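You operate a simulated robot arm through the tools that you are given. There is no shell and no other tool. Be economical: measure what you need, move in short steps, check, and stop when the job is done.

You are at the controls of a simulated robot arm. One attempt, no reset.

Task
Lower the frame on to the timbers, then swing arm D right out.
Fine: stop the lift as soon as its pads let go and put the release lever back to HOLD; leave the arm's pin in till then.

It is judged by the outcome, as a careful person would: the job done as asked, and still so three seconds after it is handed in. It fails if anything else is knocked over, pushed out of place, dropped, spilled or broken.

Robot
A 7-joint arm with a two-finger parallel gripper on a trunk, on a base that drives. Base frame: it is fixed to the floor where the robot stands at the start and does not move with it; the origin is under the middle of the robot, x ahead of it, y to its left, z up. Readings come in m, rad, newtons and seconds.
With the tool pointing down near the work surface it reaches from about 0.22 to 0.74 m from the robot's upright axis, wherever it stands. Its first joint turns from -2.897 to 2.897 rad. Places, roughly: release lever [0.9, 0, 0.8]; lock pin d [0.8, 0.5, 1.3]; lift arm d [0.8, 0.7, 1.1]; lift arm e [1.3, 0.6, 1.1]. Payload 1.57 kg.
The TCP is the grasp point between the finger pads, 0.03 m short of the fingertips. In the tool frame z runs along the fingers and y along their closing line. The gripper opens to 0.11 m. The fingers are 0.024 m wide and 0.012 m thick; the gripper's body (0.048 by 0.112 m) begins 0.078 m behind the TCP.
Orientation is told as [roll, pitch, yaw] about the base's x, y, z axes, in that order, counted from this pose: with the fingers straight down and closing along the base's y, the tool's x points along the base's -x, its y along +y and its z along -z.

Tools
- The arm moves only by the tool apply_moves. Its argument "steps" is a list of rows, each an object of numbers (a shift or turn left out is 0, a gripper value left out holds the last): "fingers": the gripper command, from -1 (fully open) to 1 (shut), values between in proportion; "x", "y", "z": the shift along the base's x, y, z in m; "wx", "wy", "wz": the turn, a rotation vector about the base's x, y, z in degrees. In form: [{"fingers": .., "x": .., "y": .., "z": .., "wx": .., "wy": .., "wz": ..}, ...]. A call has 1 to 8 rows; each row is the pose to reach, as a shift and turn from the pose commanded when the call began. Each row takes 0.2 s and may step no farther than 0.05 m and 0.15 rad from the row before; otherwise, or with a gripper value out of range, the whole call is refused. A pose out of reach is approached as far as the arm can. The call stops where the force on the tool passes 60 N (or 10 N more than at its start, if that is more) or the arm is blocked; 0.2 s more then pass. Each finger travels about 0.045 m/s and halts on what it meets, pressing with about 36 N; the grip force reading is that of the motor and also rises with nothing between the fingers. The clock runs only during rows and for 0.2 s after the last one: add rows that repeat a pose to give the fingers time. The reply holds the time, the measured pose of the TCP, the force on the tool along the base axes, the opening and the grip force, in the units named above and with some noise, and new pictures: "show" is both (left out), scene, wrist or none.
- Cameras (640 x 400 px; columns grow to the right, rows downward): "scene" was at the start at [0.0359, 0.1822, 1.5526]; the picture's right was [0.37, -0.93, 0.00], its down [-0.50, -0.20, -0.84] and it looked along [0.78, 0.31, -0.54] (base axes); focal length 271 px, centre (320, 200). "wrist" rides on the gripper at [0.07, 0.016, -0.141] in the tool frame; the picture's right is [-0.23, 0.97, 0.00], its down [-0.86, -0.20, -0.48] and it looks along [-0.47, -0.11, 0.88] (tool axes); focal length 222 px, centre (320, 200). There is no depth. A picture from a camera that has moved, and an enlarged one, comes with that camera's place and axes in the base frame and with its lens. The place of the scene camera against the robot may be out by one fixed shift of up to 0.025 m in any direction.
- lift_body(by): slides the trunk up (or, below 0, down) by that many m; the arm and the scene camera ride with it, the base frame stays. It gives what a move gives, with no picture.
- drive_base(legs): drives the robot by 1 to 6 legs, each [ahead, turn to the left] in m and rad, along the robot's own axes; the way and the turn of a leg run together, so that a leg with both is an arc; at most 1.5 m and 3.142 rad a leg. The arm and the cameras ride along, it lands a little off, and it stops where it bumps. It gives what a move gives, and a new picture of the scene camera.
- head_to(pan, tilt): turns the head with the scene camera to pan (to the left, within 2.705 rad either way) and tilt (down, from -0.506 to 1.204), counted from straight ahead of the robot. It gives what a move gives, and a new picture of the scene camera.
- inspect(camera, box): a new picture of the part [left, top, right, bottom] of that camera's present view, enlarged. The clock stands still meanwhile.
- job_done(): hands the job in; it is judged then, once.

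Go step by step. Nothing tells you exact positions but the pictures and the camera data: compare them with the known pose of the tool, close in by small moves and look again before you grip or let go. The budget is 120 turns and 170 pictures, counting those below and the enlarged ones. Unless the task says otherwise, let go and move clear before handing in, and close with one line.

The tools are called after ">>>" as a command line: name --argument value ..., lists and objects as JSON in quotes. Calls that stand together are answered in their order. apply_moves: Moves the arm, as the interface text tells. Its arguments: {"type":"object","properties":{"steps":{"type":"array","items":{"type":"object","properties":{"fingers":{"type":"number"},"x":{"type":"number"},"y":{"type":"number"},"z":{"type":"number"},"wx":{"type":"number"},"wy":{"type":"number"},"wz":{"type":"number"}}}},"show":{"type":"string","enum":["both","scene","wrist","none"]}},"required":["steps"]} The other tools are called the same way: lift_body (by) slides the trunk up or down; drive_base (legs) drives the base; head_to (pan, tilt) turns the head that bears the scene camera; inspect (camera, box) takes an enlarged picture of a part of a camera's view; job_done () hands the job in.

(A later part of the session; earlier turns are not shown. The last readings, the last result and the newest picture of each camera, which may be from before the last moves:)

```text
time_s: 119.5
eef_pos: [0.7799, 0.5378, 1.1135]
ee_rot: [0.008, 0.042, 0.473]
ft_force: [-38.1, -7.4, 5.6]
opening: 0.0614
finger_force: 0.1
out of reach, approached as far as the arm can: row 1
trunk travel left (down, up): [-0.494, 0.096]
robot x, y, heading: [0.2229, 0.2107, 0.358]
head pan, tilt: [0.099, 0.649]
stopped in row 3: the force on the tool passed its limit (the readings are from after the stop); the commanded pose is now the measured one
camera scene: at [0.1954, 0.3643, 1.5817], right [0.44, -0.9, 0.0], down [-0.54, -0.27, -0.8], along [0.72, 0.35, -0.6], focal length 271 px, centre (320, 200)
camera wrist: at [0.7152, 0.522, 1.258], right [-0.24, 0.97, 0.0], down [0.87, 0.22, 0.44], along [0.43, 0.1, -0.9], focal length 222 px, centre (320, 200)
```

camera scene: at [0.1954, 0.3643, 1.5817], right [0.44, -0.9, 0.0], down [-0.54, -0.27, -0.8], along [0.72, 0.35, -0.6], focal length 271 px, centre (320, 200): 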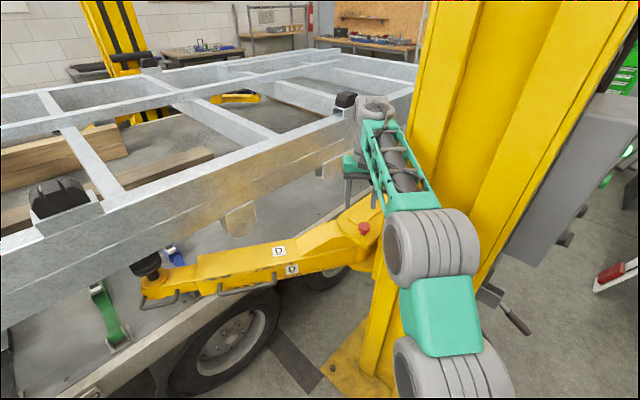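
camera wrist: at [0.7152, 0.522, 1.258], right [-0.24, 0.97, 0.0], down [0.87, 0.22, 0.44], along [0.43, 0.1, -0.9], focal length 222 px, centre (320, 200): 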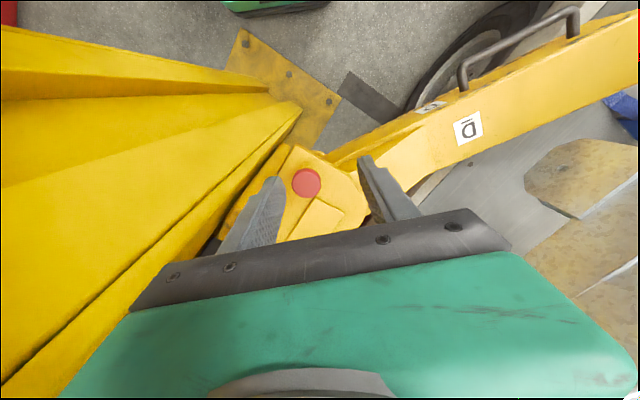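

The hand touched a black tube end on the frame, which sits at about [0.85, 0.495, 1.17] above the knob. I'll back off at once and tilt the tool so its upper part leans away from that tube.

>>> apply_moves --steps '[{"x": -0.03}, {"x": -0.06, "z": 0.0, "wx": 3.4, "wy": -6.7}, {"x": -0.07, "z": -0.01, "wx": 6.9, "wy": -13.4}, {"x": -0.07, "z": -0.03, "wx": 10.3, "wy": -20}, {"x": -0.07, "z": -0.05, "wx": 13.7, "wy": -26.7}]'

```text
time_s: 120.7
eef_pos: [0.7554, 0.5523, 1.1547]
ee_rot: [-0.066, -0.416, 0.477]
ft_force: [0.9, 0.2, 1.0]
opening: 0.0714
finger_force: 0.1
out of reach, approached as far as the arm can: row 4, 5
trunk travel left (down, up): [-0.494, 0.096]
robot x, y, heading: [0.2244, 0.2103, 0.354]
head pan, tilt: [0.099, 0.649]
camera scene: at [0.2063, 0.3656, 1.5816], right [0.44, -0.9, 0.0], down [-0.54, -0.27, -0.8], along [0.71, 0.35, -0.61], focal length 271 px, centre (320, 200)
camera wrist: at [0.6357, 0.5193, 1.2548], right [-0.24, 0.97, 0.04], down [0.6, 0.12, 0.79], along [0.77, 0.21, -0.61], focal length 222 px, centre (320, 200)
```

scene: 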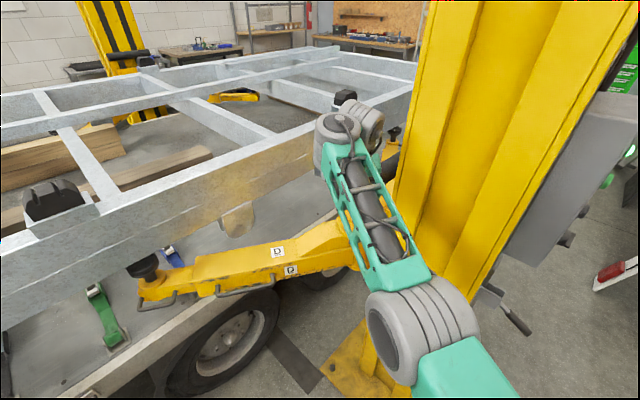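
wrist: 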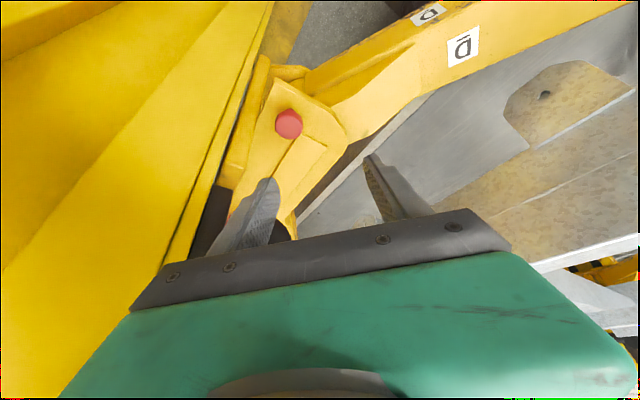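

The knob appears at [0.828, 0.532, 0.97]. I'll descend first, then close in along the tool axis to 7 cm short.

>>> apply_moves --steps '[{"x": 0.0, "y": -0.008, "z": -0.035}, {"x": 0.01, "y": -0.015, "z": -0.07}, {"x": 0.03, "y": -0.025, "z": -0.1}, {"x": 0.042, "y": -0.03, "z": -0.11}]'

```text
time_s: 121.7
eef_pos: [0.7967, 0.5243, 1.0436]
ee_rot: [-0.065, -0.416, 0.48]
ft_force: [-0.1, 0.6, 0.1]
opening: 0.0716
finger_force: 0.1
trunk travel left (down, up): [-0.494, 0.096]
robot x, y, heading: [0.2214, 0.2106, 0.36]
head pan, tilt: [0.099, 0.649]
camera scene: at [0.2044, 0.3668, 1.5815], right [0.44, -0.9, 0.0], down [-0.54, -0.27, -0.8], along [0.71, 0.35, -0.6], focal length 271 px, centre (320, 200)
camera wrist: at [0.6768, 0.4908, 1.1427], right [-0.24, 0.97, 0.03], down [0.6, 0.12, 0.79], along [0.77, 0.21, -0.61], focal length 222 px, centre (320, 200)
```

scene: 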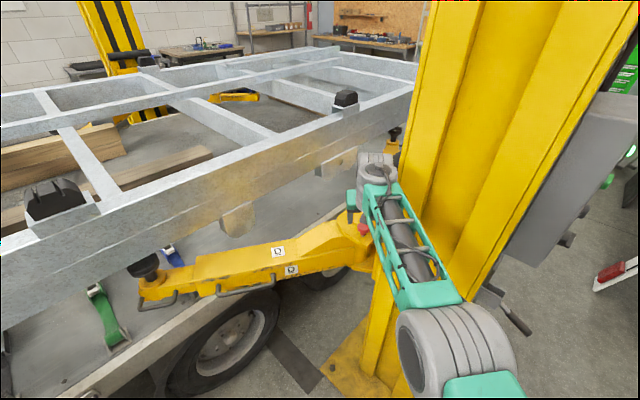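
wrist: 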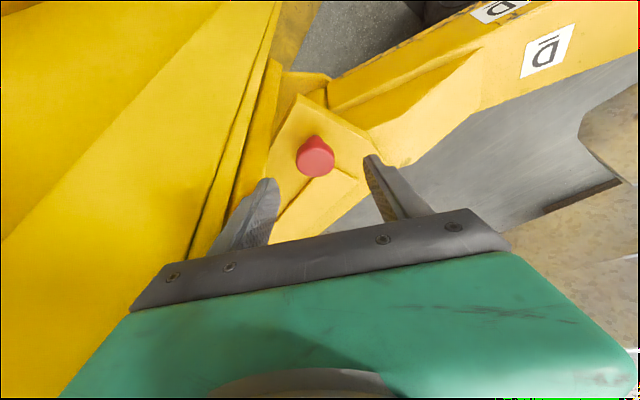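

Refined, the knob's top is at [0.838, 0.532, 0.955]. I'll go down around it.

>>> apply_moves --steps '[{"x": 0.014, "y": 0.002, "z": -0.032}, {"x": 0.028, "y": 0.005, "z": -0.064}, {"x": 0.04, "y": 0.007, "z": -0.09}]'

```text
time_s: 122.5
eef_pos: [0.8351, 0.5307, 0.9634]
ee_rot: [-0.067, -0.43, 0.483]
ft_force: [-16.3, -6.2, 33.2]
opening: 0.0706
finger_force: 0.1
trunk travel left (down, up): [-0.494, 0.096]
robot x, y, heading: [0.2196, 0.2106, 0.362]
head pan, tilt: [0.099, 0.649]
camera scene: at [0.198, 0.3639, 1.5826], right [0.44, -0.9, 0.0], down [-0.54, -0.27, -0.8], along [0.72, 0.35, -0.6], focal length 271 px, centre (320, 200)
camera wrist: at [0.7148, 0.4963, 1.0624], right [-0.24, 0.97, 0.04], down [0.58, 0.12, 0.8], along [0.77, 0.22, -0.59], focal length 222 px, centre (320, 200)
```

scene: 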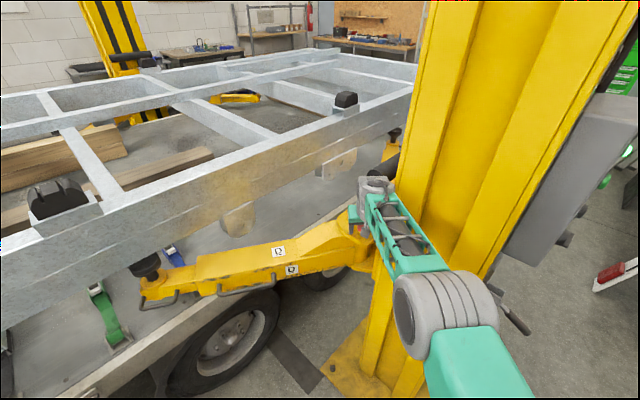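
wrist: 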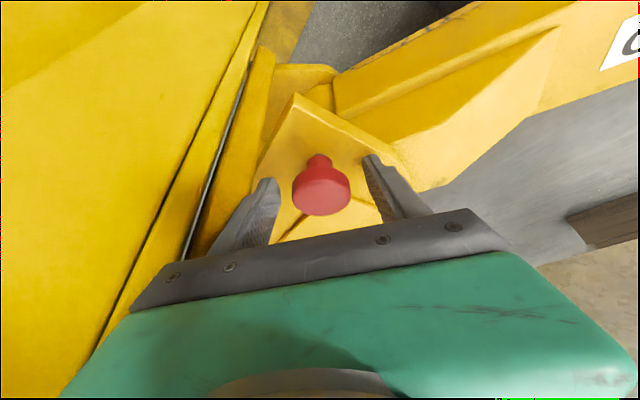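

The tips rest on the plate and the knob is centred. I'll ease up 8 mm and close.

>>> apply_moves --steps '[{"z": 0.012, "fingers": -0.3}, {"z": 0.012, "fingers": 1}, {"z": 0.012}, {"z": 0.012}, {"z": 0.012}, {"z": 0.012}]' --show "wrist"

```text
time_s: 123.9
eef_pos: [0.8342, 0.5311, 0.9631]
ee_rot: [-0.068, -0.413, 0.483]
ft_force: [-13.1, 15.7, -1.7]
opening: 0.0406
finger_force: 43.9
trunk travel left (down, up): [-0.494, 0.096]
robot x, y, heading: [0.2236, 0.2093, 0.363]
head pan, tilt: [0.099, 0.649]
camera wrist: at [0.7161, 0.4983, 1.0639], right [-0.24, 0.97, 0.03], down [0.6, 0.13, 0.79], along [0.76, 0.21, -0.61], focal length 222 px, centre (320, 200)
```

wrist: 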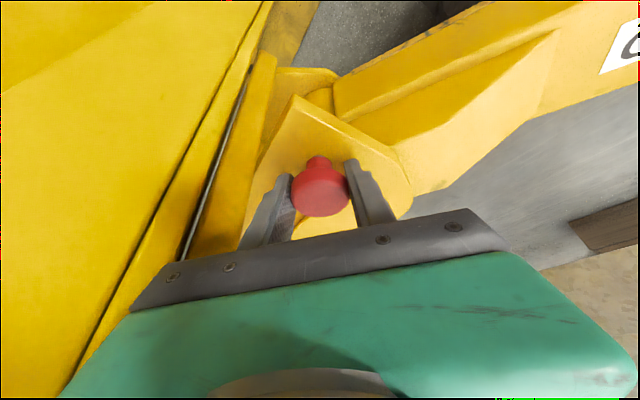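

The knob is gripped. I'll pull straight up in steps.

>>> apply_moves --steps '[{"z": 0.015}, {"z": 0.03}, {"z": 0.045}]'

```text
time_s: 124.7
eef_pos: [0.8351, 0.5315, 0.9962]
ee_rot: [-0.068, -0.395, 0.483]
ft_force: [-11.8, 20.0, -50.2]
opening: 0.0405
finger_force: 45.3
trunk travel left (down, up): [-0.494, 0.096]
robot x, y, heading: [0.2244, 0.2116, 0.355]
head pan, tilt: [0.099, 0.649]
camera scene: at [0.2063, 0.3719, 1.5799], right [0.44, -0.9, 0.0], down [-0.54, -0.27, -0.79], along [0.71, 0.35, -0.61], focal length 271 px, centre (320, 200)
camera wrist: at [0.7176, 0.4996, 1.099], right [-0.24, 0.97, 0.03], down [0.61, 0.13, 0.78], along [0.76, 0.2, -0.62], focal length 222 px, centre (320, 200)
```

scene: 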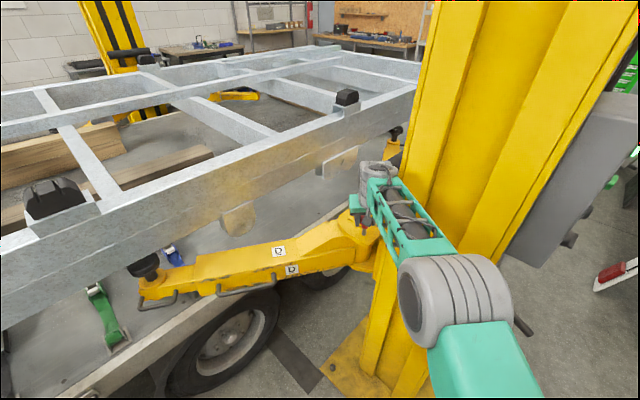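
wrist: 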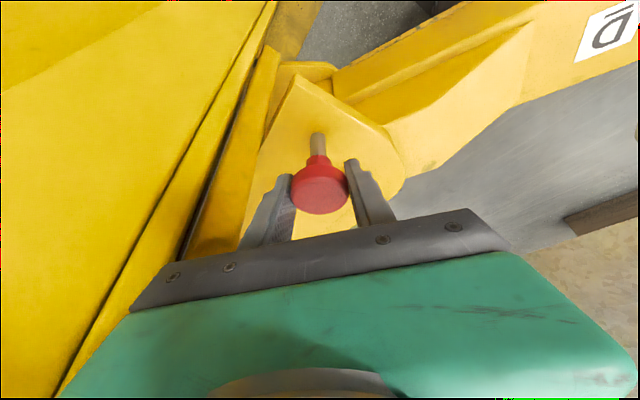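

The pin has come up about 3.5 cm with 50 N of pull, showing its shaft. I'll try a little higher to see if it is at its stop.

>>> apply_moves --steps '[{"z": 0.006}, {"z": 0.012}]' --show "none"

```text
time_s: 125.0
eef_pos: [0.8358, 0.53, 0.9969]
ee_rot: [-0.068, -0.392, 0.485]
ft_force: [11.9, 14.4, -18.7]
opening: 0.041
finger_force: 45.4
trunk travel left (down, up): [-0.494, 0.096]
robot x, y, heading: [0.2249, 0.2106, 0.361]
head pan, tilt: [0.099, 0.649]
stopped in row 1: the force on the tool passed its limit (the readings are from after the stop); the commanded pose is now the measured one
```

It is at its upper stop. I'll let go and see whether it stays up.

>>> apply_moves --steps '[{"fingers": -0.3}, {"fingers": -0.3}, {"fingers": -0.3}, {"fingers": -0.3}]'

```text
time_s: 126.0
eef_pos: [0.8324, 0.5269, 0.9962]
ee_rot: [-0.066, -0.387, 0.483]
ft_force: [-10.9, -1.4, -26.7]
opening: 0.0699
finger_force: 0.0
trunk travel left (down, up): [-0.494, 0.096]
robot x, y, heading: [0.2203, 0.2111, 0.353]
head pan, tilt: [0.099, 0.649]
camera scene: at [0.2046, 0.3681, 1.5812], right [0.44, -0.9, 0.0], down [-0.54, -0.27, -0.8], along [0.71, 0.35, -0.61], focal length 271 px, centre (320, 200)
camera wrist: at [0.7153, 0.4964, 1.1], right [-0.24, 0.97, 0.03], down [0.62, 0.13, 0.78], along [0.75, 0.2, -0.63], focal length 222 px, centre (320, 200)
```

scene: 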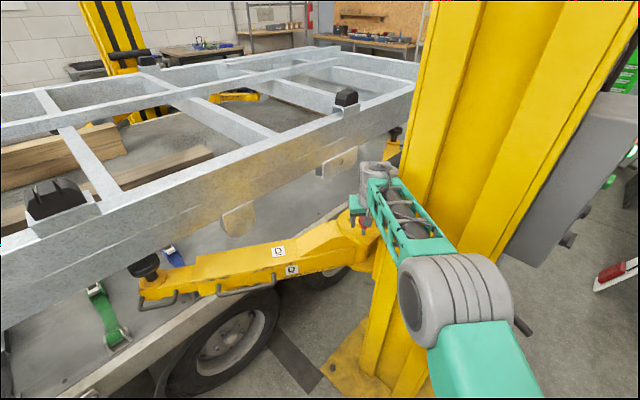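
wrist: 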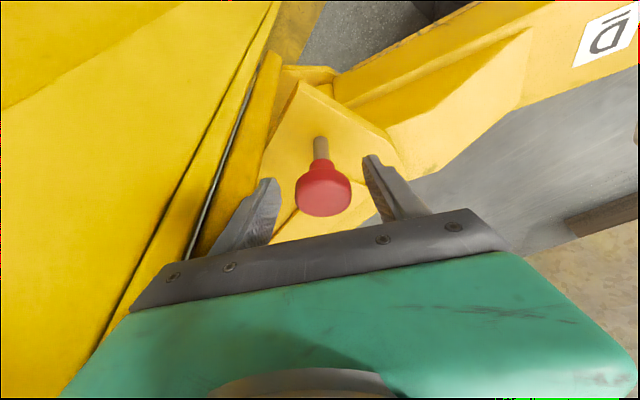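

The pin stays up by itself. The hand seems to press lightly under the frame tube, so I'll drop slightly and draw straight back.

>>> apply_moves --steps '[{"z": -0.012}, {"x": -0.04, "y": -0.018, "z": -0.012}, {"x": -0.08, "y": -0.034, "z": -0.01}, {"x": -0.12, "y": -0.045, "z": 0.0}, {"x": -0.16, "y": -0.05, "z": 0.01}]'

>>> inspect --camera "scene" --box '[300, 150, 460, 270]'

```text
time_s: 127.2
eef_pos: [0.6723, 0.4774, 1.0091]
ee_rot: [-0.066, -0.395, 0.482]
ft_force: [0.0, -0.2, 0.2]
opening: 0.0712
finger_force: 0.0
trunk travel left (down, up): [-0.494, 0.096]
robot x, y, heading: [0.2225, 0.2118, 0.361]
head pan, tilt: [0.099, 0.649]
camera scene: at [0.2035, 0.3668, 1.5815], right [0.44, -0.9, 0.0], down [-0.54, -0.27, -0.8], along [0.71, 0.35, -0.6], focal length 271 px, centre (320, 200)
camera wrist: at [0.5549, 0.4454, 1.113], right [-0.24, 0.97, 0.03], down [0.61, 0.13, 0.78], along [0.75, 0.21, -0.62], focal length 222 px, centre (320, 200)
```

scene: 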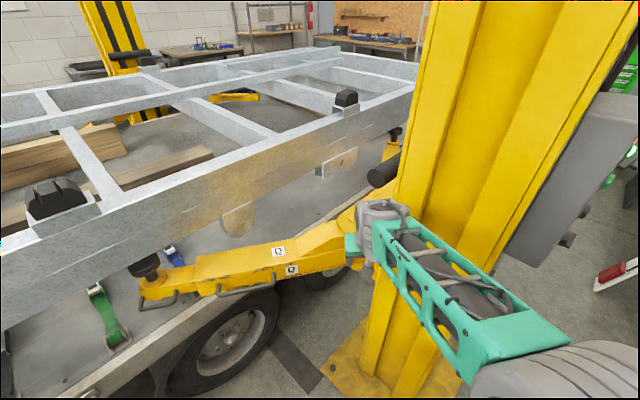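
wrist: 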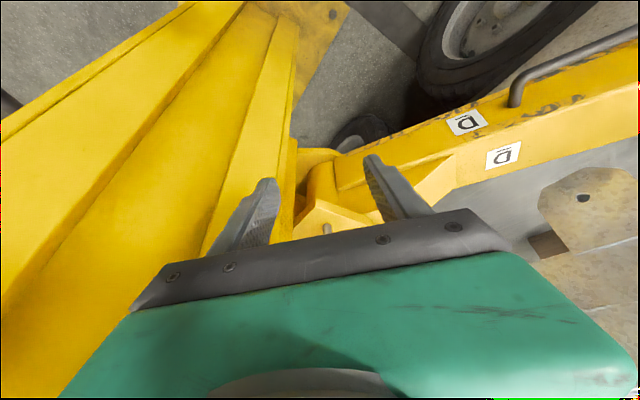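

```text
3.33 times, centred on (380, 210) of scene
camera zoom: at [0.2035, 0.3668, 1.5815], right [0.44, -0.9, 0.0], down [-0.54, -0.27, -0.8], along [0.71, 0.35, -0.6], focal length 903 px, centre (120, 167)
```

zoom: 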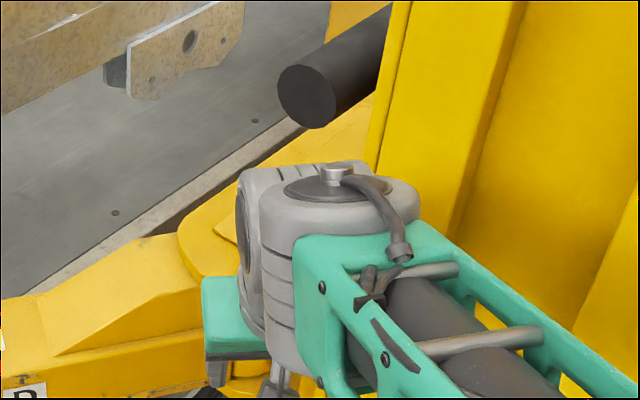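

The pin is up and clear. Now the arm: I'll look closely at its handles and think where to hold it.

>>> inspect --camera "scene" --box '[110, 220, 310, 345]'

>>> head_to --pan 0.7 --tilt 0.8

```text
3.20 times, centred on (210, 282) of scene
camera zoom: at [0.2035, 0.3668, 1.5815], right [0.44, -0.9, 0.0], down [-0.54, -0.27, -0.8], along [0.71, 0.35, -0.6], focal length 867 px, centre (672, -64)
```

zoom: 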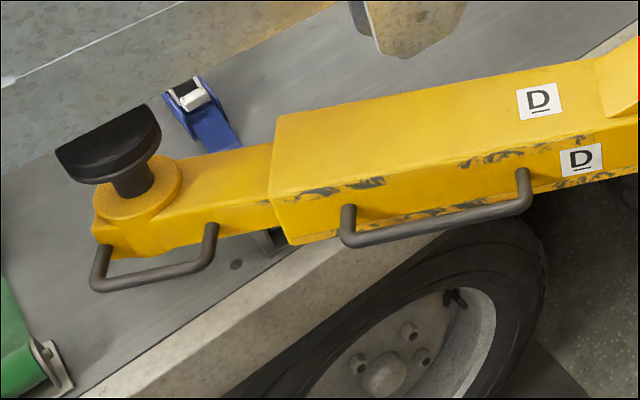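

```text
time_s: 128.2
eef_pos: [0.6736, 0.4782, 1.0105]
ee_rot: [-0.065, -0.393, 0.483]
ft_force: [-0.2, 0.6, 0.4]
opening: 0.0713
finger_force: 0.0
trunk travel left (down, up): [-0.494, 0.096]
robot x, y, heading: [0.2223, 0.2126, 0.354]
head pan, tilt: [0.7, 0.799]
camera scene: at [0.1656, 0.3989, 1.5689], right [0.87, -0.49, 0.0], down [-0.35, -0.62, -0.7], along [0.34, 0.61, -0.72], focal length 271 px, centre (320, 200)
```

scene: 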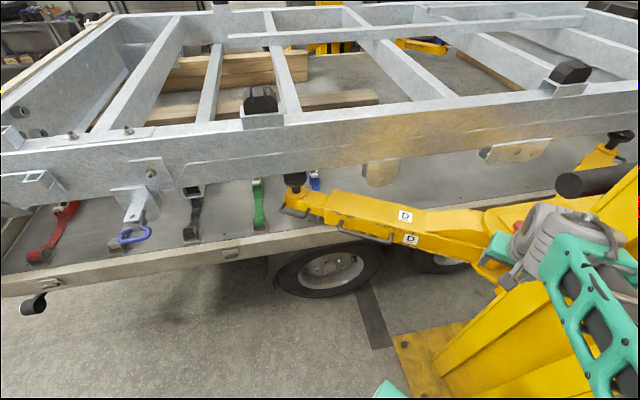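

The side handle is at about [0.53, 0.765, 0.875] and the tip handle at [0.40, 1.015, 0.82]. I'll straddle the side handle's bar with a slightly open gripper turned across it; first I'll straighten the tool and move over there.

>>> apply_moves --steps '[{"fingers": 0.36, "x": -0.03, "y": 0.02, "z": 0.02, "wx": -2.5, "wy": 5}, {"x": -0.06, "y": 0.05, "z": 0.03, "wx": -5, "wy": 10}, {"x": -0.09, "y": 0.09, "z": 0.03, "wx": -7.5, "wy": 15}, {"x": -0.11, "y": 0.13, "z": 0.03, "wx": -10, "wy": 20}, {"x": -0.13, "y": 0.17, "z": 0.03, "wx": -10, "wy": 20, "wz": 8}, {"x": -0.14, "y": 0.21, "z": 0.03, "wx": -10, "wy": 20, "wz": 16}]' --show "none"

>>> apply_moves --steps '[{"wz": 8.4}, {"wz": 16.8}, {"wz": 25.2}, {"wz": 33.6}, {"wz": 42}, {"wz": 50.4}, {"wz": 58.8}, {"wz": 67.2}]' --show "none"

>>> apply_moves --steps '[{"wz": 8, "y": 0.02}, {"wz": 15, "y": 0.04}]'

```text
time_s: 129.6
eef_pos: [0.5331, 0.6866, 1.0403]
ee_rot: [-0.006, -0.007, 0.755]
ft_force: [0.3, -1.5, -0.3]
opening: 0.0352
finger_force: 0.1
trunk travel left (down, up): [-0.494, 0.096]
robot x, y, heading: [0.2243, 0.209, 0.362]
head pan, tilt: [0.7, 0.799]
```

```text
time_s: 131.4
eef_pos: [0.5339, 0.6876, 1.0394]
ee_rot: [-0.008, -0.008, 1.926]
ft_force: [0.4, 0.2, 0.2]
opening: 0.0351
finger_force: 0.1
trunk travel left (down, up): [-0.494, 0.096]
robot x, y, heading: [0.2242, 0.2098, 0.354]
head pan, tilt: [0.7, 0.799]
```

```text
time_s: 132.0
eef_pos: [0.533, 0.7283, 1.0386]
ee_rot: [-0.006, -0.008, 2.189]
ft_force: [1.0, 0.2, -0.4]
opening: 0.0352
finger_force: 0.0
trunk travel left (down, up): [-0.494, 0.096]
robot x, y, heading: [0.2218, 0.2092, 0.359]
head pan, tilt: [0.7, 0.799]
camera scene: at [0.1657, 0.3995, 1.5688], right [0.87, -0.49, 0.0], down [-0.35, -0.63, -0.7], along [0.34, 0.61, -0.72], focal length 271 px, centre (320, 200)
camera wrist: at [0.5588, 0.6611, 1.18], right [-0.93, -0.38, 0.0], down [-0.33, 0.81, 0.49], along [-0.18, 0.45, -0.87], focal length 222 px, centre (320, 200)
```

scene: 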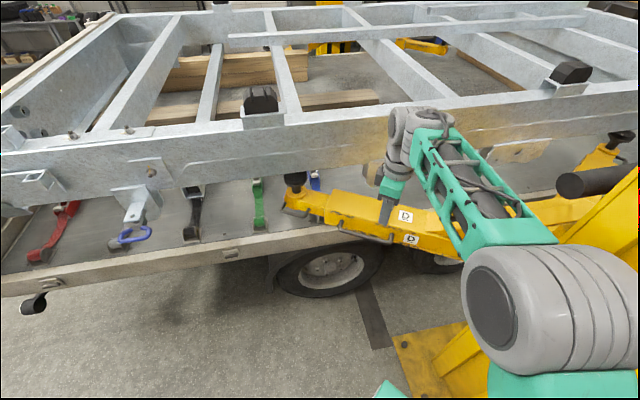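
wrist: 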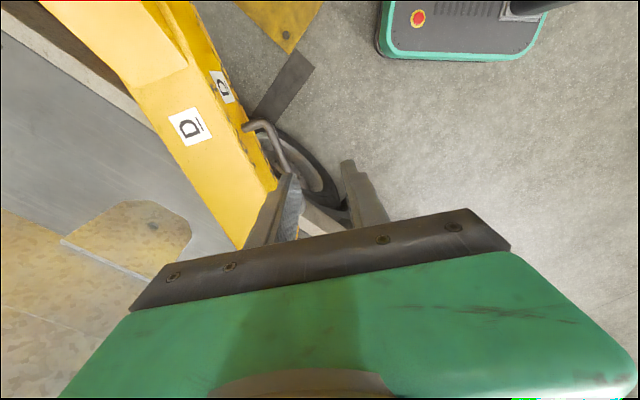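

From the wrist view the bar runs from [0.60, 0.74] along 134°. I'll shift onto it and square up the yaw, going lower.

>>> apply_moves --steps '[{"x": 0.01, "y": 0.03, "z": -0.02, "wz": 5}, {"x": 0.022, "y": 0.06, "z": -0.05, "wz": 9}, {"x": 0.022, "y": 0.06, "z": -0.08, "wz": 9}]'

```text
time_s: 132.8
eef_pos: [0.5543, 0.7874, 0.96]
ee_rot: [-0.006, -0.01, 2.344]
ft_force: [-0.2, -0.1, 0.2]
opening: 0.0352
finger_force: 0.2
trunk travel left (down, up): [-0.494, 0.096]
robot x, y, heading: [0.2236, 0.2087, 0.357]
head pan, tilt: [0.7, 0.799]
camera scene: at [0.1657, 0.3993, 1.5689], right [0.87, -0.49, 0.0], down [-0.35, -0.63, -0.7], along [0.34, 0.61, -0.72], focal length 271 px, centre (320, 200)
camera wrist: at [0.5911, 0.7251, 1.1009], right [-0.86, -0.52, 0.0], down [-0.45, 0.75, 0.49], along [-0.25, 0.42, -0.87], focal length 222 px, centre (320, 200)
```

scene: 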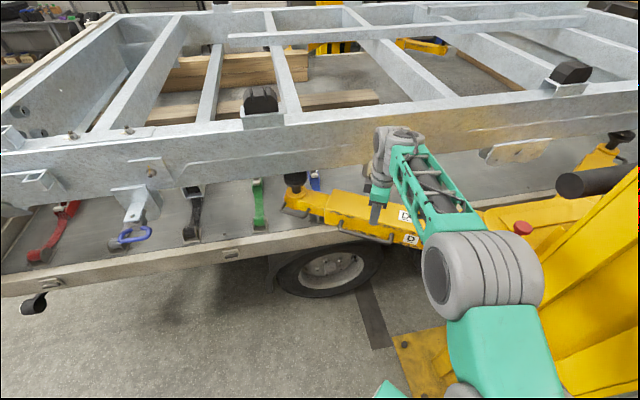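
wrist: 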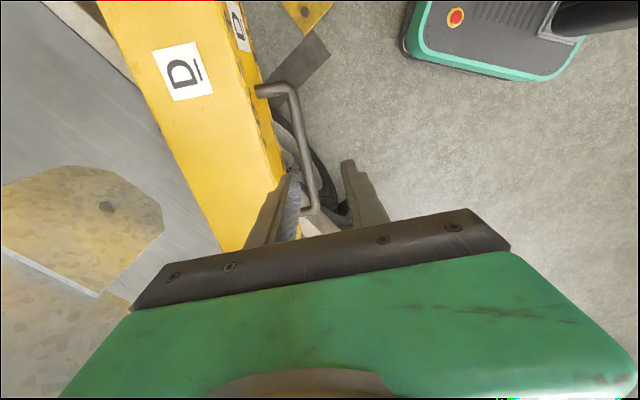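

The whole bar is in view, between [0.605, 0.75] and [0.526, 0.852]. I'll centre on it and lower the fingers astride it.

>>> apply_moves --steps '[{"fingers": 0.45, "x": 0.013, "y": 0.008, "z": -0.01, "wz": -5}, {"x": 0.013, "y": 0.008, "z": -0.04, "wz": -5}]'

```text
time_s: 133.4
eef_pos: [0.5678, 0.7964, 0.92]
ee_rot: [-0.006, -0.008, 2.255]
ft_force: [0.6, 0.6, -0.4]
opening: 0.0304
finger_force: 0.1
trunk travel left (down, up): [-0.494, 0.096]
robot x, y, heading: [0.2229, 0.2127, 0.359]
head pan, tilt: [0.7, 0.799]
camera scene: at [0.1658, 0.3994, 1.5689], right [0.87, -0.49, 0.0], down [-0.35, -0.63, -0.7], along [0.34, 0.61, -0.72], focal length 271 px, centre (320, 200)
camera wrist: at [0.5981, 0.731, 1.0604], right [-0.9, -0.44, 0.0], down [-0.39, 0.78, 0.49], along [-0.21, 0.44, -0.87], focal length 222 px, centre (320, 200)
```

scene: 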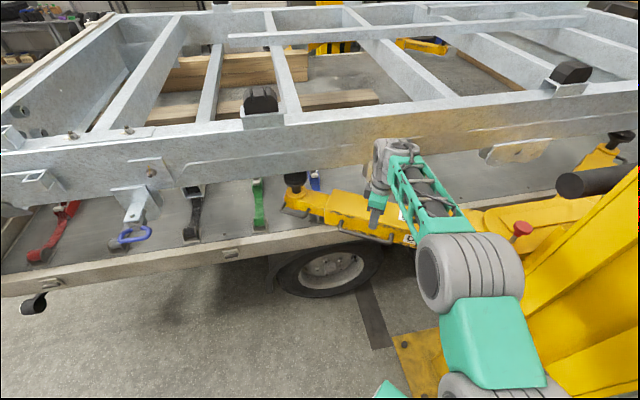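
wrist: 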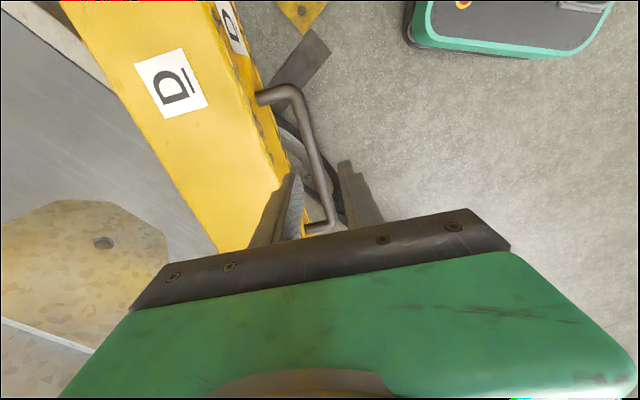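

Nearly aligned; the yaw needs about 12° back. Then I'll lower onto the bar.

>>> apply_moves --steps '[{"x": 0.003, "y": 0.002, "wz": 6, "z": 0.0}, {"x": 0.003, "y": 0.002, "wz": 12, "z": -0.015}, {"x": 0.003, "y": 0.002, "wz": 12, "z": -0.035}, {"x": 0.003, "y": 0.002, "wz": 12, "z": -0.05}]'

```text
time_s: 134.4
eef_pos: [0.5716, 0.7981, 0.8685]
ee_rot: [-0.005, -0.009, 2.467]
ft_force: [0.0, 0.5, 0.8]
opening: 0.0301
finger_force: 0.0
trunk travel left (down, up): [-0.494, 0.096]
robot x, y, heading: [0.223, 0.2135, 0.358]
head pan, tilt: [0.7, 0.799]
camera scene: at [0.1657, 0.3993, 1.5689], right [0.87, -0.49, 0.0], down [-0.35, -0.63, -0.7], along [0.34, 0.61, -0.72], focal length 271 px, centre (320, 200)
camera wrist: at [0.6144, 0.7404, 1.0101], right [-0.79, -0.62, 0.0], down [-0.54, 0.69, 0.49], along [-0.3, 0.38, -0.87], focal length 222 px, centre (320, 200)
```

scene: 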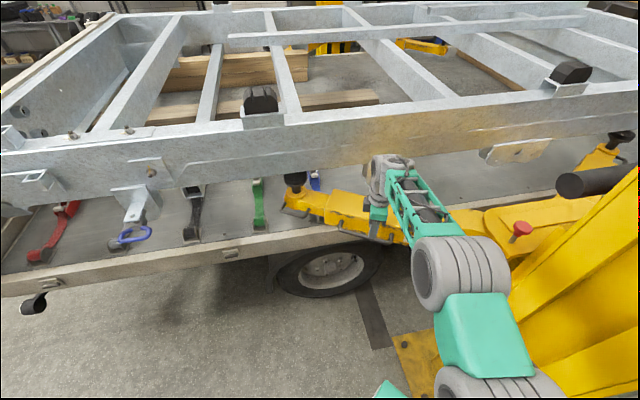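
wrist: 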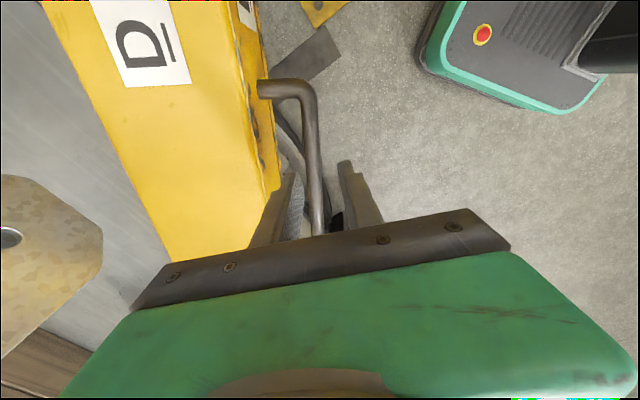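

The bar is aligned between the fingers. I'll lower 2 cm more and close on it.

>>> apply_moves --steps '[{"z": -0.01}, {"z": -0.02}, {"z": -0.02, "fingers": 1}, {"z": -0.02}, {"z": -0.02}]' --show "wrist"

```text
time_s: 135.6
eef_pos: [0.5716, 0.7971, 0.8494]
ee_rot: [-0.006, -0.01, 2.466]
ft_force: [-0.9, 0.8, 0.3]
opening: 0.0
finger_force: 21.3
trunk travel left (down, up): [-0.494, 0.096]
robot x, y, heading: [0.2245, 0.2145, 0.358]
head pan, tilt: [0.7, 0.799]
camera wrist: at [0.6144, 0.7404, 0.9905], right [-0.79, -0.62, 0.0], down [-0.54, 0.69, 0.49], along [-0.3, 0.39, -0.87], focal length 222 px, centre (320, 200)
```

wrist: 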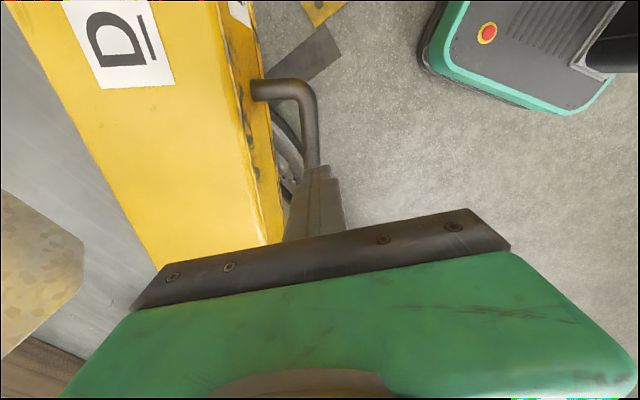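

The bar lies lower than the tips, near z 0.795. I'll open again and go down about 3.5 cm, watching the force.

>>> apply_moves --steps '[{"fingers": 0.45}, {"fingers": 0.45}, {"z": -0.012}, {"z": -0.024}, {"z": -0.036}]' --show "wrist"

```text
time_s: 136.8
eef_pos: [0.5702, 0.7972, 0.8117]
ee_rot: [-0.005, -0.01, 2.463]
ft_force: [4.3, 1.9, -0.8]
opening: 0.0349
finger_force: 2.0
trunk travel left (down, up): [-0.494, 0.096]
robot x, y, heading: [0.2264, 0.2064, 0.357]
head pan, tilt: [0.7, 0.799]
camera wrist: at [0.6147, 0.7401, 0.9531], right [-0.79, -0.62, 0.0], down [-0.54, 0.69, 0.49], along [-0.3, 0.38, -0.87], focal length 222 px, centre (320, 200)
```

wrist: 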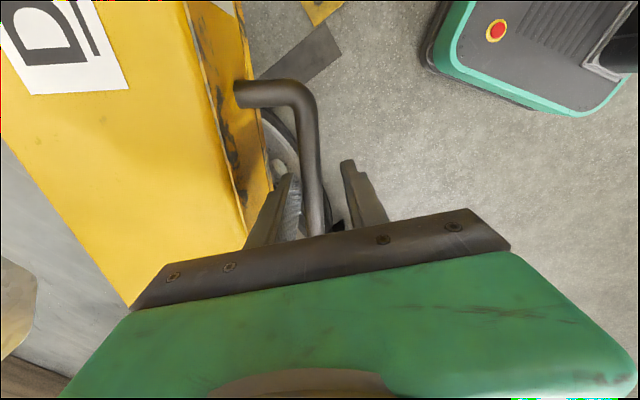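

The bar is now right between the pads. Closing.

>>> apply_moves --steps '[{"fingers": 1, "x": 0.002, "y": 0.002}, {"fingers": 1, "x": 0.002, "y": 0.002}, {"fingers": 1, "x": 0.002, "y": 0.002}]' --show "wrist"

```text
time_s: 137.6
eef_pos: [0.5724, 0.7991, 0.8124]
ee_rot: [-0.003, -0.007, 2.465]
ft_force: [-1.6, -5.3, -4.4]
opening: 0.0199
finger_force: 32.2
trunk travel left (down, up): [-0.494, 0.096]
robot x, y, heading: [0.2215, 0.2098, 0.36]
head pan, tilt: [0.7, 0.799]
camera wrist: at [0.6159, 0.7414, 0.9532], right [-0.79, -0.62, 0.0], down [-0.54, 0.69, 0.49], along [-0.3, 0.38, -0.87], focal length 222 px, centre (320, 200)
```

wrist: 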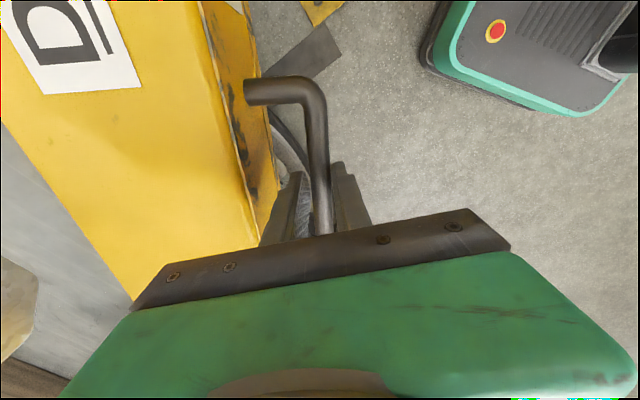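

The bar is held (0.02 m). I'll pull the arm outward a little, turning with it, and see how it yields.

>>> apply_moves --steps '[{"x": -0.012, "y": -0.016, "wz": 2.5}, {"x": -0.025, "y": -0.032, "wz": 5.5}]' --show "none"

```text
time_s: 138.2
eef_pos: [0.5463, 0.7572, 0.8125]
ee_rot: [0.011, -0.005, 2.558]
ft_force: [0.3, -40.4, 2.0]
opening: 0.0193
finger_force: 33.5
trunk travel left (down, up): [-0.494, 0.096]
robot x, y, heading: [0.2165, 0.2098, 0.358]
head pan, tilt: [0.7, 0.799]
```

The arm swings freely about a pivot near [0.92, 0.595]. I'll carry on along that arc, turning with it.

>>> apply_moves --steps '[{"x": -0.01, "y": -0.04, "wz": 4}, {"x": -0.02, "y": -0.074, "wz": 9}, {"x": -0.027, "y": -0.109, "wz": 14}, {"x": -0.031, "y": -0.144, "wz": 19}, {"x": -0.032, "y": -0.179, "wz": 24}]'

```text
time_s: 138.6
eef_pos: [0.5397, 0.7448, 0.8148]
ee_rot: [-0.022, -0.01, 2.611]
ft_force: [-14.6, -27.1, -7.4]
opening: 0.0199
finger_force: 34.0
trunk travel left (down, up): [-0.494, 0.096]
robot x, y, heading: [0.2205, 0.2135, 0.355]
head pan, tilt: [0.7, 0.799]
stopped in row 1: the force on the tool passed its limit (the readings are from after the stop); the commanded pose is now the measured one
camera scene: at [0.1654, 0.3962, 1.569], right [0.87, -0.49, 0.0], down [-0.35, -0.62, -0.7], along [0.34, 0.61, -0.72], focal length 271 px, centre (320, 200)
camera wrist: at [0.5912, 0.6929, 0.9559], right [-0.69, -0.72, -0.02], down [-0.64, 0.59, 0.49], along [-0.35, 0.35, -0.87], focal length 222 px, centre (320, 200)
```

scene: 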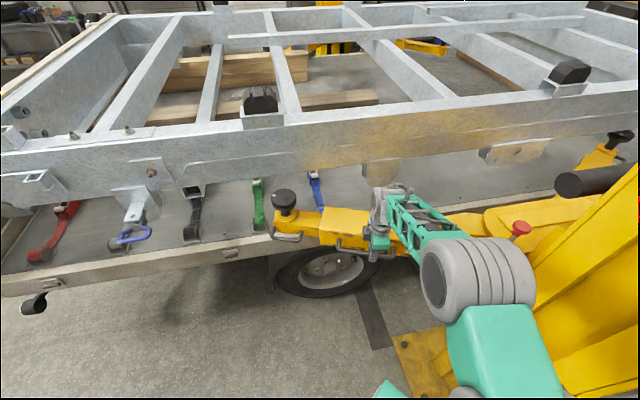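
wrist: 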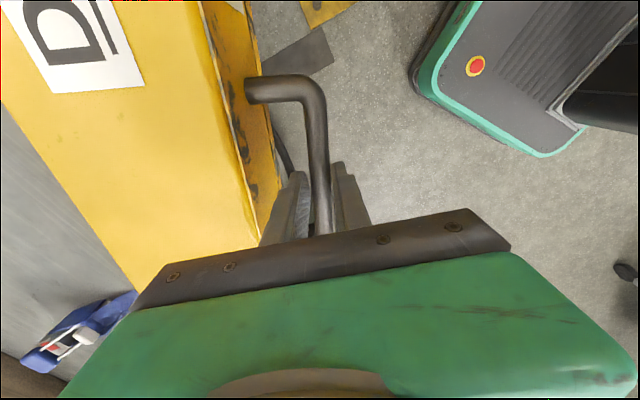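

It moves but the jerk trips the force limit, so I'll go slower.

>>> apply_moves --steps '[{"x": -0.006, "y": -0.015, "wz": 2.2}, {"x": -0.011, "y": -0.03, "wz": 4.4}, {"x": -0.015, "y": -0.045, "wz": 6.6}, {"x": -0.019, "y": -0.06, "wz": 8.8}, {"x": -0.022, "y": -0.075, "wz": 11}, {"x": -0.0245, "y": -0.091, "wz": 13.2}, {"x": -0.0265, "y": -0.106, "wz": 15.4}, {"x": -0.028, "y": -0.122, "wz": 17.6}]'

```text
time_s: 140.4
eef_pos: [0.5137, 0.6262, 0.8229]
ee_rot: [-0.035, -0.012, 2.918]
ft_force: [-29.2, -12.7, 17.4]
opening: 0.0204
finger_force: 33.8
trunk travel left (down, up): [-0.494, 0.096]
robot x, y, heading: [0.2235, 0.209, 0.361]
head pan, tilt: [0.7, 0.799]
camera scene: at [0.1622, 0.3962, 1.5694], right [0.87, -0.49, 0.0], down [-0.35, -0.62, -0.7], along [0.34, 0.61, -0.71], focal length 271 px, centre (320, 200)
camera wrist: at [0.5776, 0.5901, 0.9616], right [-0.44, -0.9, -0.03], down [-0.79, 0.37, 0.5], along [-0.43, 0.24, -0.87], focal length 222 px, centre (320, 200)
```

scene: 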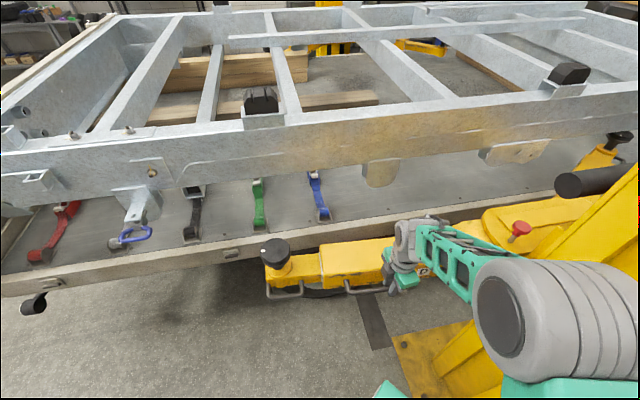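
wrist: 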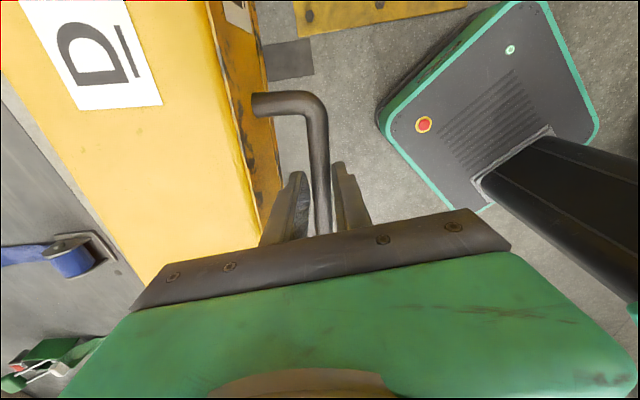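

The arm is now out past the rail, along the truck's side. I'll keep pulling towards its end stop.

>>> apply_moves --steps '[{"x": -0.001, "y": -0.0156, "wz": 2.2}, {"x": -0.001, "y": -0.031, "wz": 4.4}, {"x": -0.001, "y": -0.047, "wz": 6.6}, {"x": 0, "y": -0.0625, "wz": 8.8}, {"x": 0.0015, "y": -0.078, "wz": 11}, {"x": 0.0036, "y": -0.0935, "wz": 13.2}]'

```text
time_s: 141.7
eef_pos: [0.5221, 0.5644, 0.8248]
ee_rot: [-0.075, 0.0, 3.136]
ft_force: [-1.9, 22.4, -18.9]
opening: 0.0222
finger_force: 34.7
trunk travel left (down, up): [-0.494, 0.096]
robot x, y, heading: [0.2268, 0.2098, 0.367]
head pan, tilt: [0.7, 0.799]
stopped in row 6: the force on the tool passed its limit (the readings are from after the stop); the commanded pose is now the measured one
camera scene: at [0.1663, 0.4021, 1.5679], right [0.88, -0.48, 0.0], down [-0.35, -0.63, -0.7], along [0.34, 0.61, -0.72], focal length 271 px, centre (320, 200)
camera wrist: at [0.5901, 0.5373, 0.9649], right [-0.23, -0.97, -0.07], down [-0.85, 0.17, 0.49], along [-0.47, 0.17, -0.87], focal length 222 px, centre (320, 200)
```

scene: 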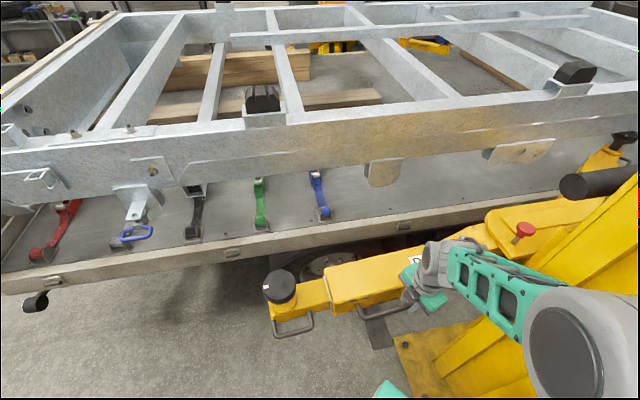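
wrist: 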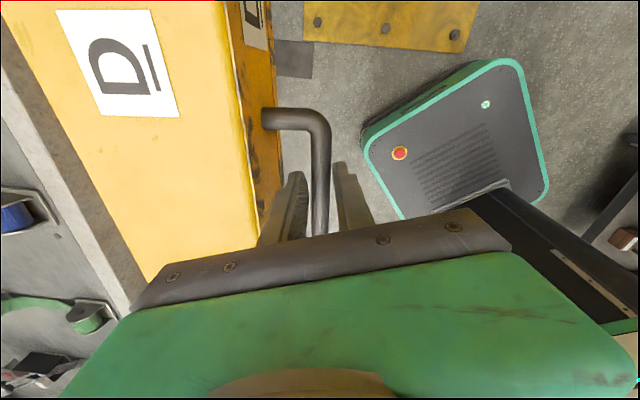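

It resists now, perhaps at its stop. I'll test with a small further pull.

>>> apply_moves --steps '[{"x": 0.0, "y": -0.01, "wz": 0}, {"x": 0.001, "y": -0.02}, {"x": 0.001, "y": -0.03}]' --show "none"

```text
time_s: 142.5
eef_pos: [0.5204, 0.5276, 0.825]
ee_rot: [-0.067, -0.005, 3.134]
ft_force: [-0.3, -0.3, 0.7]
opening: 0.0
finger_force: 21.3
trunk travel left (down, up): [-0.494, 0.096]
robot x, y, heading: [0.2268, 0.2128, 0.361]
head pan, tilt: [0.7, 0.799]
```

The fingers slipped off the bar. I'll look at the arm.

>>> apply_moves --steps '[{"y": -0.02, "z": 0.03}, {"y": -0.04, "z": 0.07}]'

```text
time_s: 143.1
eef_pos: [0.5227, 0.4896, 0.8975]
ee_rot: [-0.07, -0.001, 3.136]
ft_force: [0.2, -0.4, 0.5]
opening: 0.0001
finger_force: 21.6
trunk travel left (down, up): [-0.494, 0.096]
robot x, y, heading: [0.2249, 0.2099, 0.363]
head pan, tilt: [0.7, 0.799]
camera scene: at [0.165, 0.3987, 1.5689], right [0.87, -0.49, 0.0], down [-0.35, -0.63, -0.7], along [0.34, 0.61, -0.72], focal length 271 px, centre (320, 200)
camera wrist: at [0.5904, 0.463, 1.037], right [-0.23, -0.97, -0.07], down [-0.85, 0.17, 0.49], along [-0.47, 0.17, -0.87], focal length 222 px, centre (320, 200)
```

scene: 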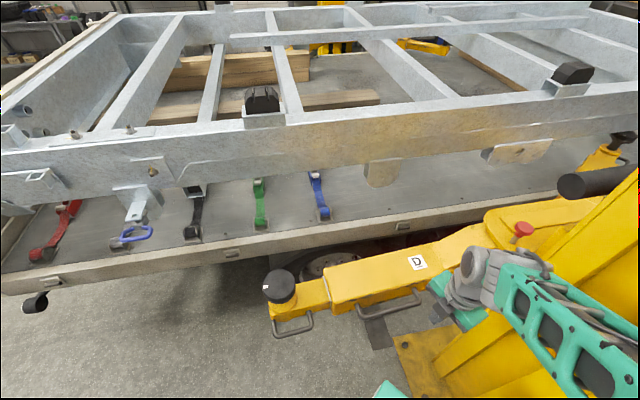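
wrist: 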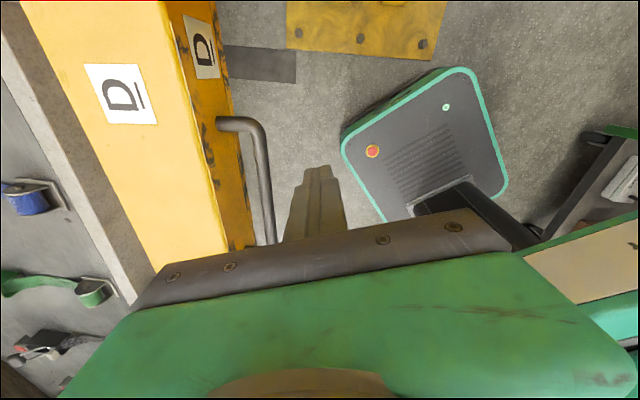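

I can't yet tell whether that is its stop. I'll test by pushing the arm from its inner side with closed fingers: up and over to the truck side of the arm first.

>>> apply_moves --steps '[{"z": 0.05, "wz": -7}, {"z": 0.09, "y": 0.02, "wz": -14}, {"x": -0.01, "z": 0.1, "y": 0.06, "wz": -21}, {"x": -0.02, "z": 0.1, "y": 0.105, "wz": -28}, {"x": -0.035, "z": 0.1, "y": 0.15, "wz": -35}, {"x": -0.05, "z": 0.1, "y": 0.195, "wz": -42}, {"x": -0.065, "z": 0.1, "y": 0.24, "wz": -49}, {"x": -0.08, "z": 0.1, "y": 0.285, "wz": -56}]'

```text
time_s: 144.9
eef_pos: [0.4404, 0.7763, 0.9951]
ee_rot: [-0.07, 0.001, 2.157]
ft_force: [0.3, 0.8, 0.2]
opening: 0.0001
finger_force: 21.1
trunk travel left (down, up): [-0.494, 0.096]
robot x, y, heading: [0.2261, 0.2126, 0.368]
head pan, tilt: [0.7, 0.799]
camera scene: at [0.1649, 0.3999, 1.5687], right [0.87, -0.49, 0.0], down [-0.35, -0.63, -0.7], along [0.34, 0.61, -0.72], focal length 271 px, centre (320, 200)
camera wrist: at [0.4564, 0.7041, 1.136], right [-0.93, -0.35, -0.07], down [-0.34, 0.8, 0.49], along [-0.12, 0.48, -0.87], focal length 222 px, centre (320, 200)
```

scene: 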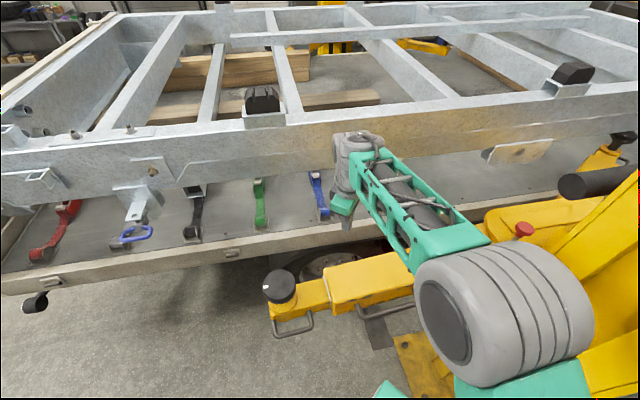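
wrist: 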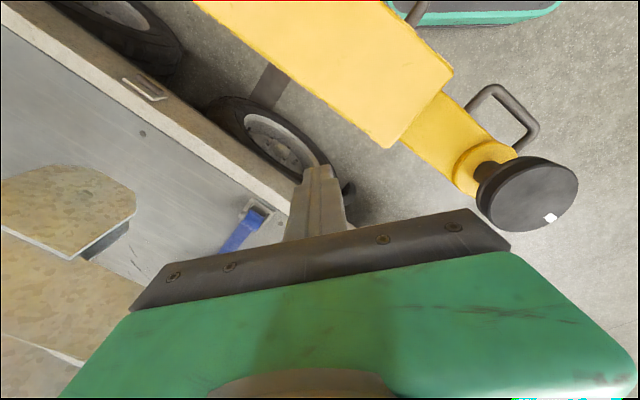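

The fingers are above the gap between arm and truck. I'll go down there and then push the arm outward.

>>> apply_moves --steps '[{"x": -0.01, "y": 0.03, "z": -0.03}, {"x": -0.02, "y": 0.04, "z": -0.07}, {"x": -0.02, "y": 0.04, "z": -0.11}, {"x": -0.02, "y": 0.04, "z": -0.155}]'

```text
time_s: 145.9
eef_pos: [0.4223, 0.8152, 0.8398]
ee_rot: [-0.072, -0.003, 2.155]
ft_force: [-0.6, 0.4, 0.4]
opening: 0.0
finger_force: 21.4
trunk travel left (down, up): [-0.494, 0.096]
robot x, y, heading: [0.2206, 0.2109, 0.36]
head pan, tilt: [0.7, 0.799]
camera scene: at [0.1652, 0.3996, 1.5689], right [0.87, -0.49, 0.0], down [-0.35, -0.63, -0.7], along [0.34, 0.61, -0.72], focal length 271 px, centre (320, 200)
camera wrist: at [0.4375, 0.7425, 0.9809], right [-0.93, -0.35, -0.07], down [-0.34, 0.8, 0.49], along [-0.12, 0.48, -0.87], focal length 222 px, centre (320, 200)
```

scene: 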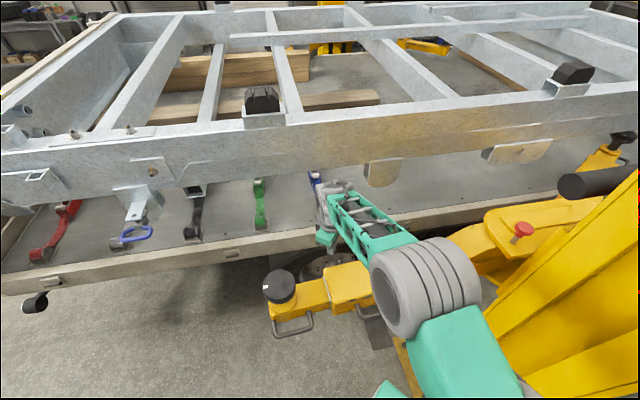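
wrist: 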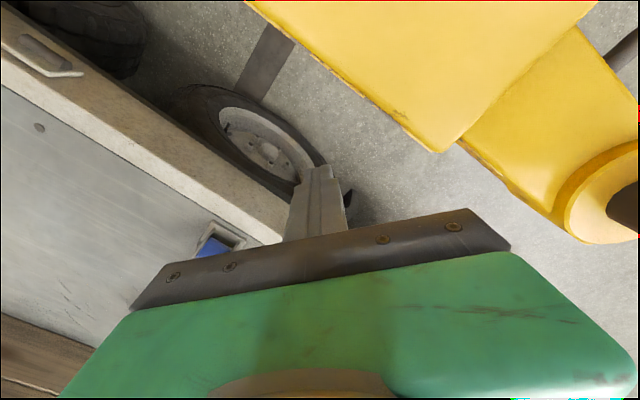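

Now pushing the arm outward slowly.

>>> apply_moves --steps '[{"y": -0.02}, {"y": -0.04}, {"x": -0.002, "y": -0.06}, {"x": -0.004, "y": -0.075}, {"x": -0.006, "y": -0.09}, {"x": -0.008, "y": -0.105}, {"x": -0.01, "y": -0.12}]'

```text
time_s: 146.9
eef_pos: [0.4202, 0.7616, 0.8449]
ee_rot: [-0.097, -0.027, 2.168]
ft_force: [1.7, 35.1, -23.1]
opening: 0.0
finger_force: 21.3
trunk travel left (down, up): [-0.494, 0.096]
robot x, y, heading: [0.2254, 0.2127, 0.368]
head pan, tilt: [0.7, 0.799]
stopped in row 4: the force on the tool passed its limit (the readings are from after the stop); the commanded pose is now the measured one
camera scene: at [0.1673, 0.4036, 1.5678], right [0.88, -0.48, 0.0], down [-0.35, -0.63, -0.69], along [0.34, 0.61, -0.72], focal length 271 px, centre (320, 200)
camera wrist: at [0.4354, 0.685, 0.9827], right [-0.93, -0.35, -0.09], down [-0.35, 0.78, 0.52], along [-0.12, 0.51, -0.85], focal length 222 px, centre (320, 200)
```

scene: 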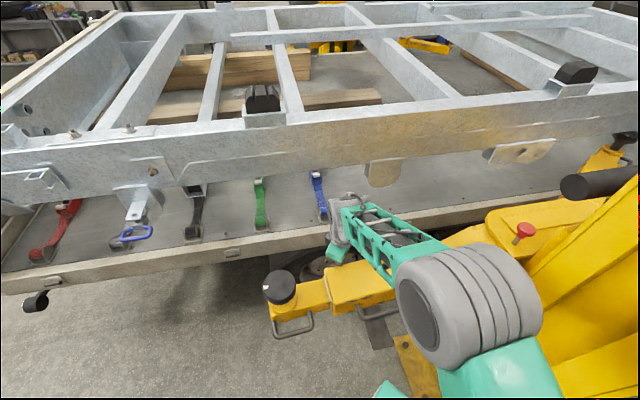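
wrist: 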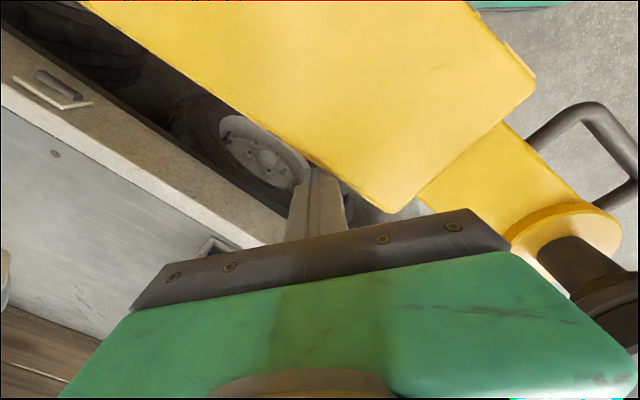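

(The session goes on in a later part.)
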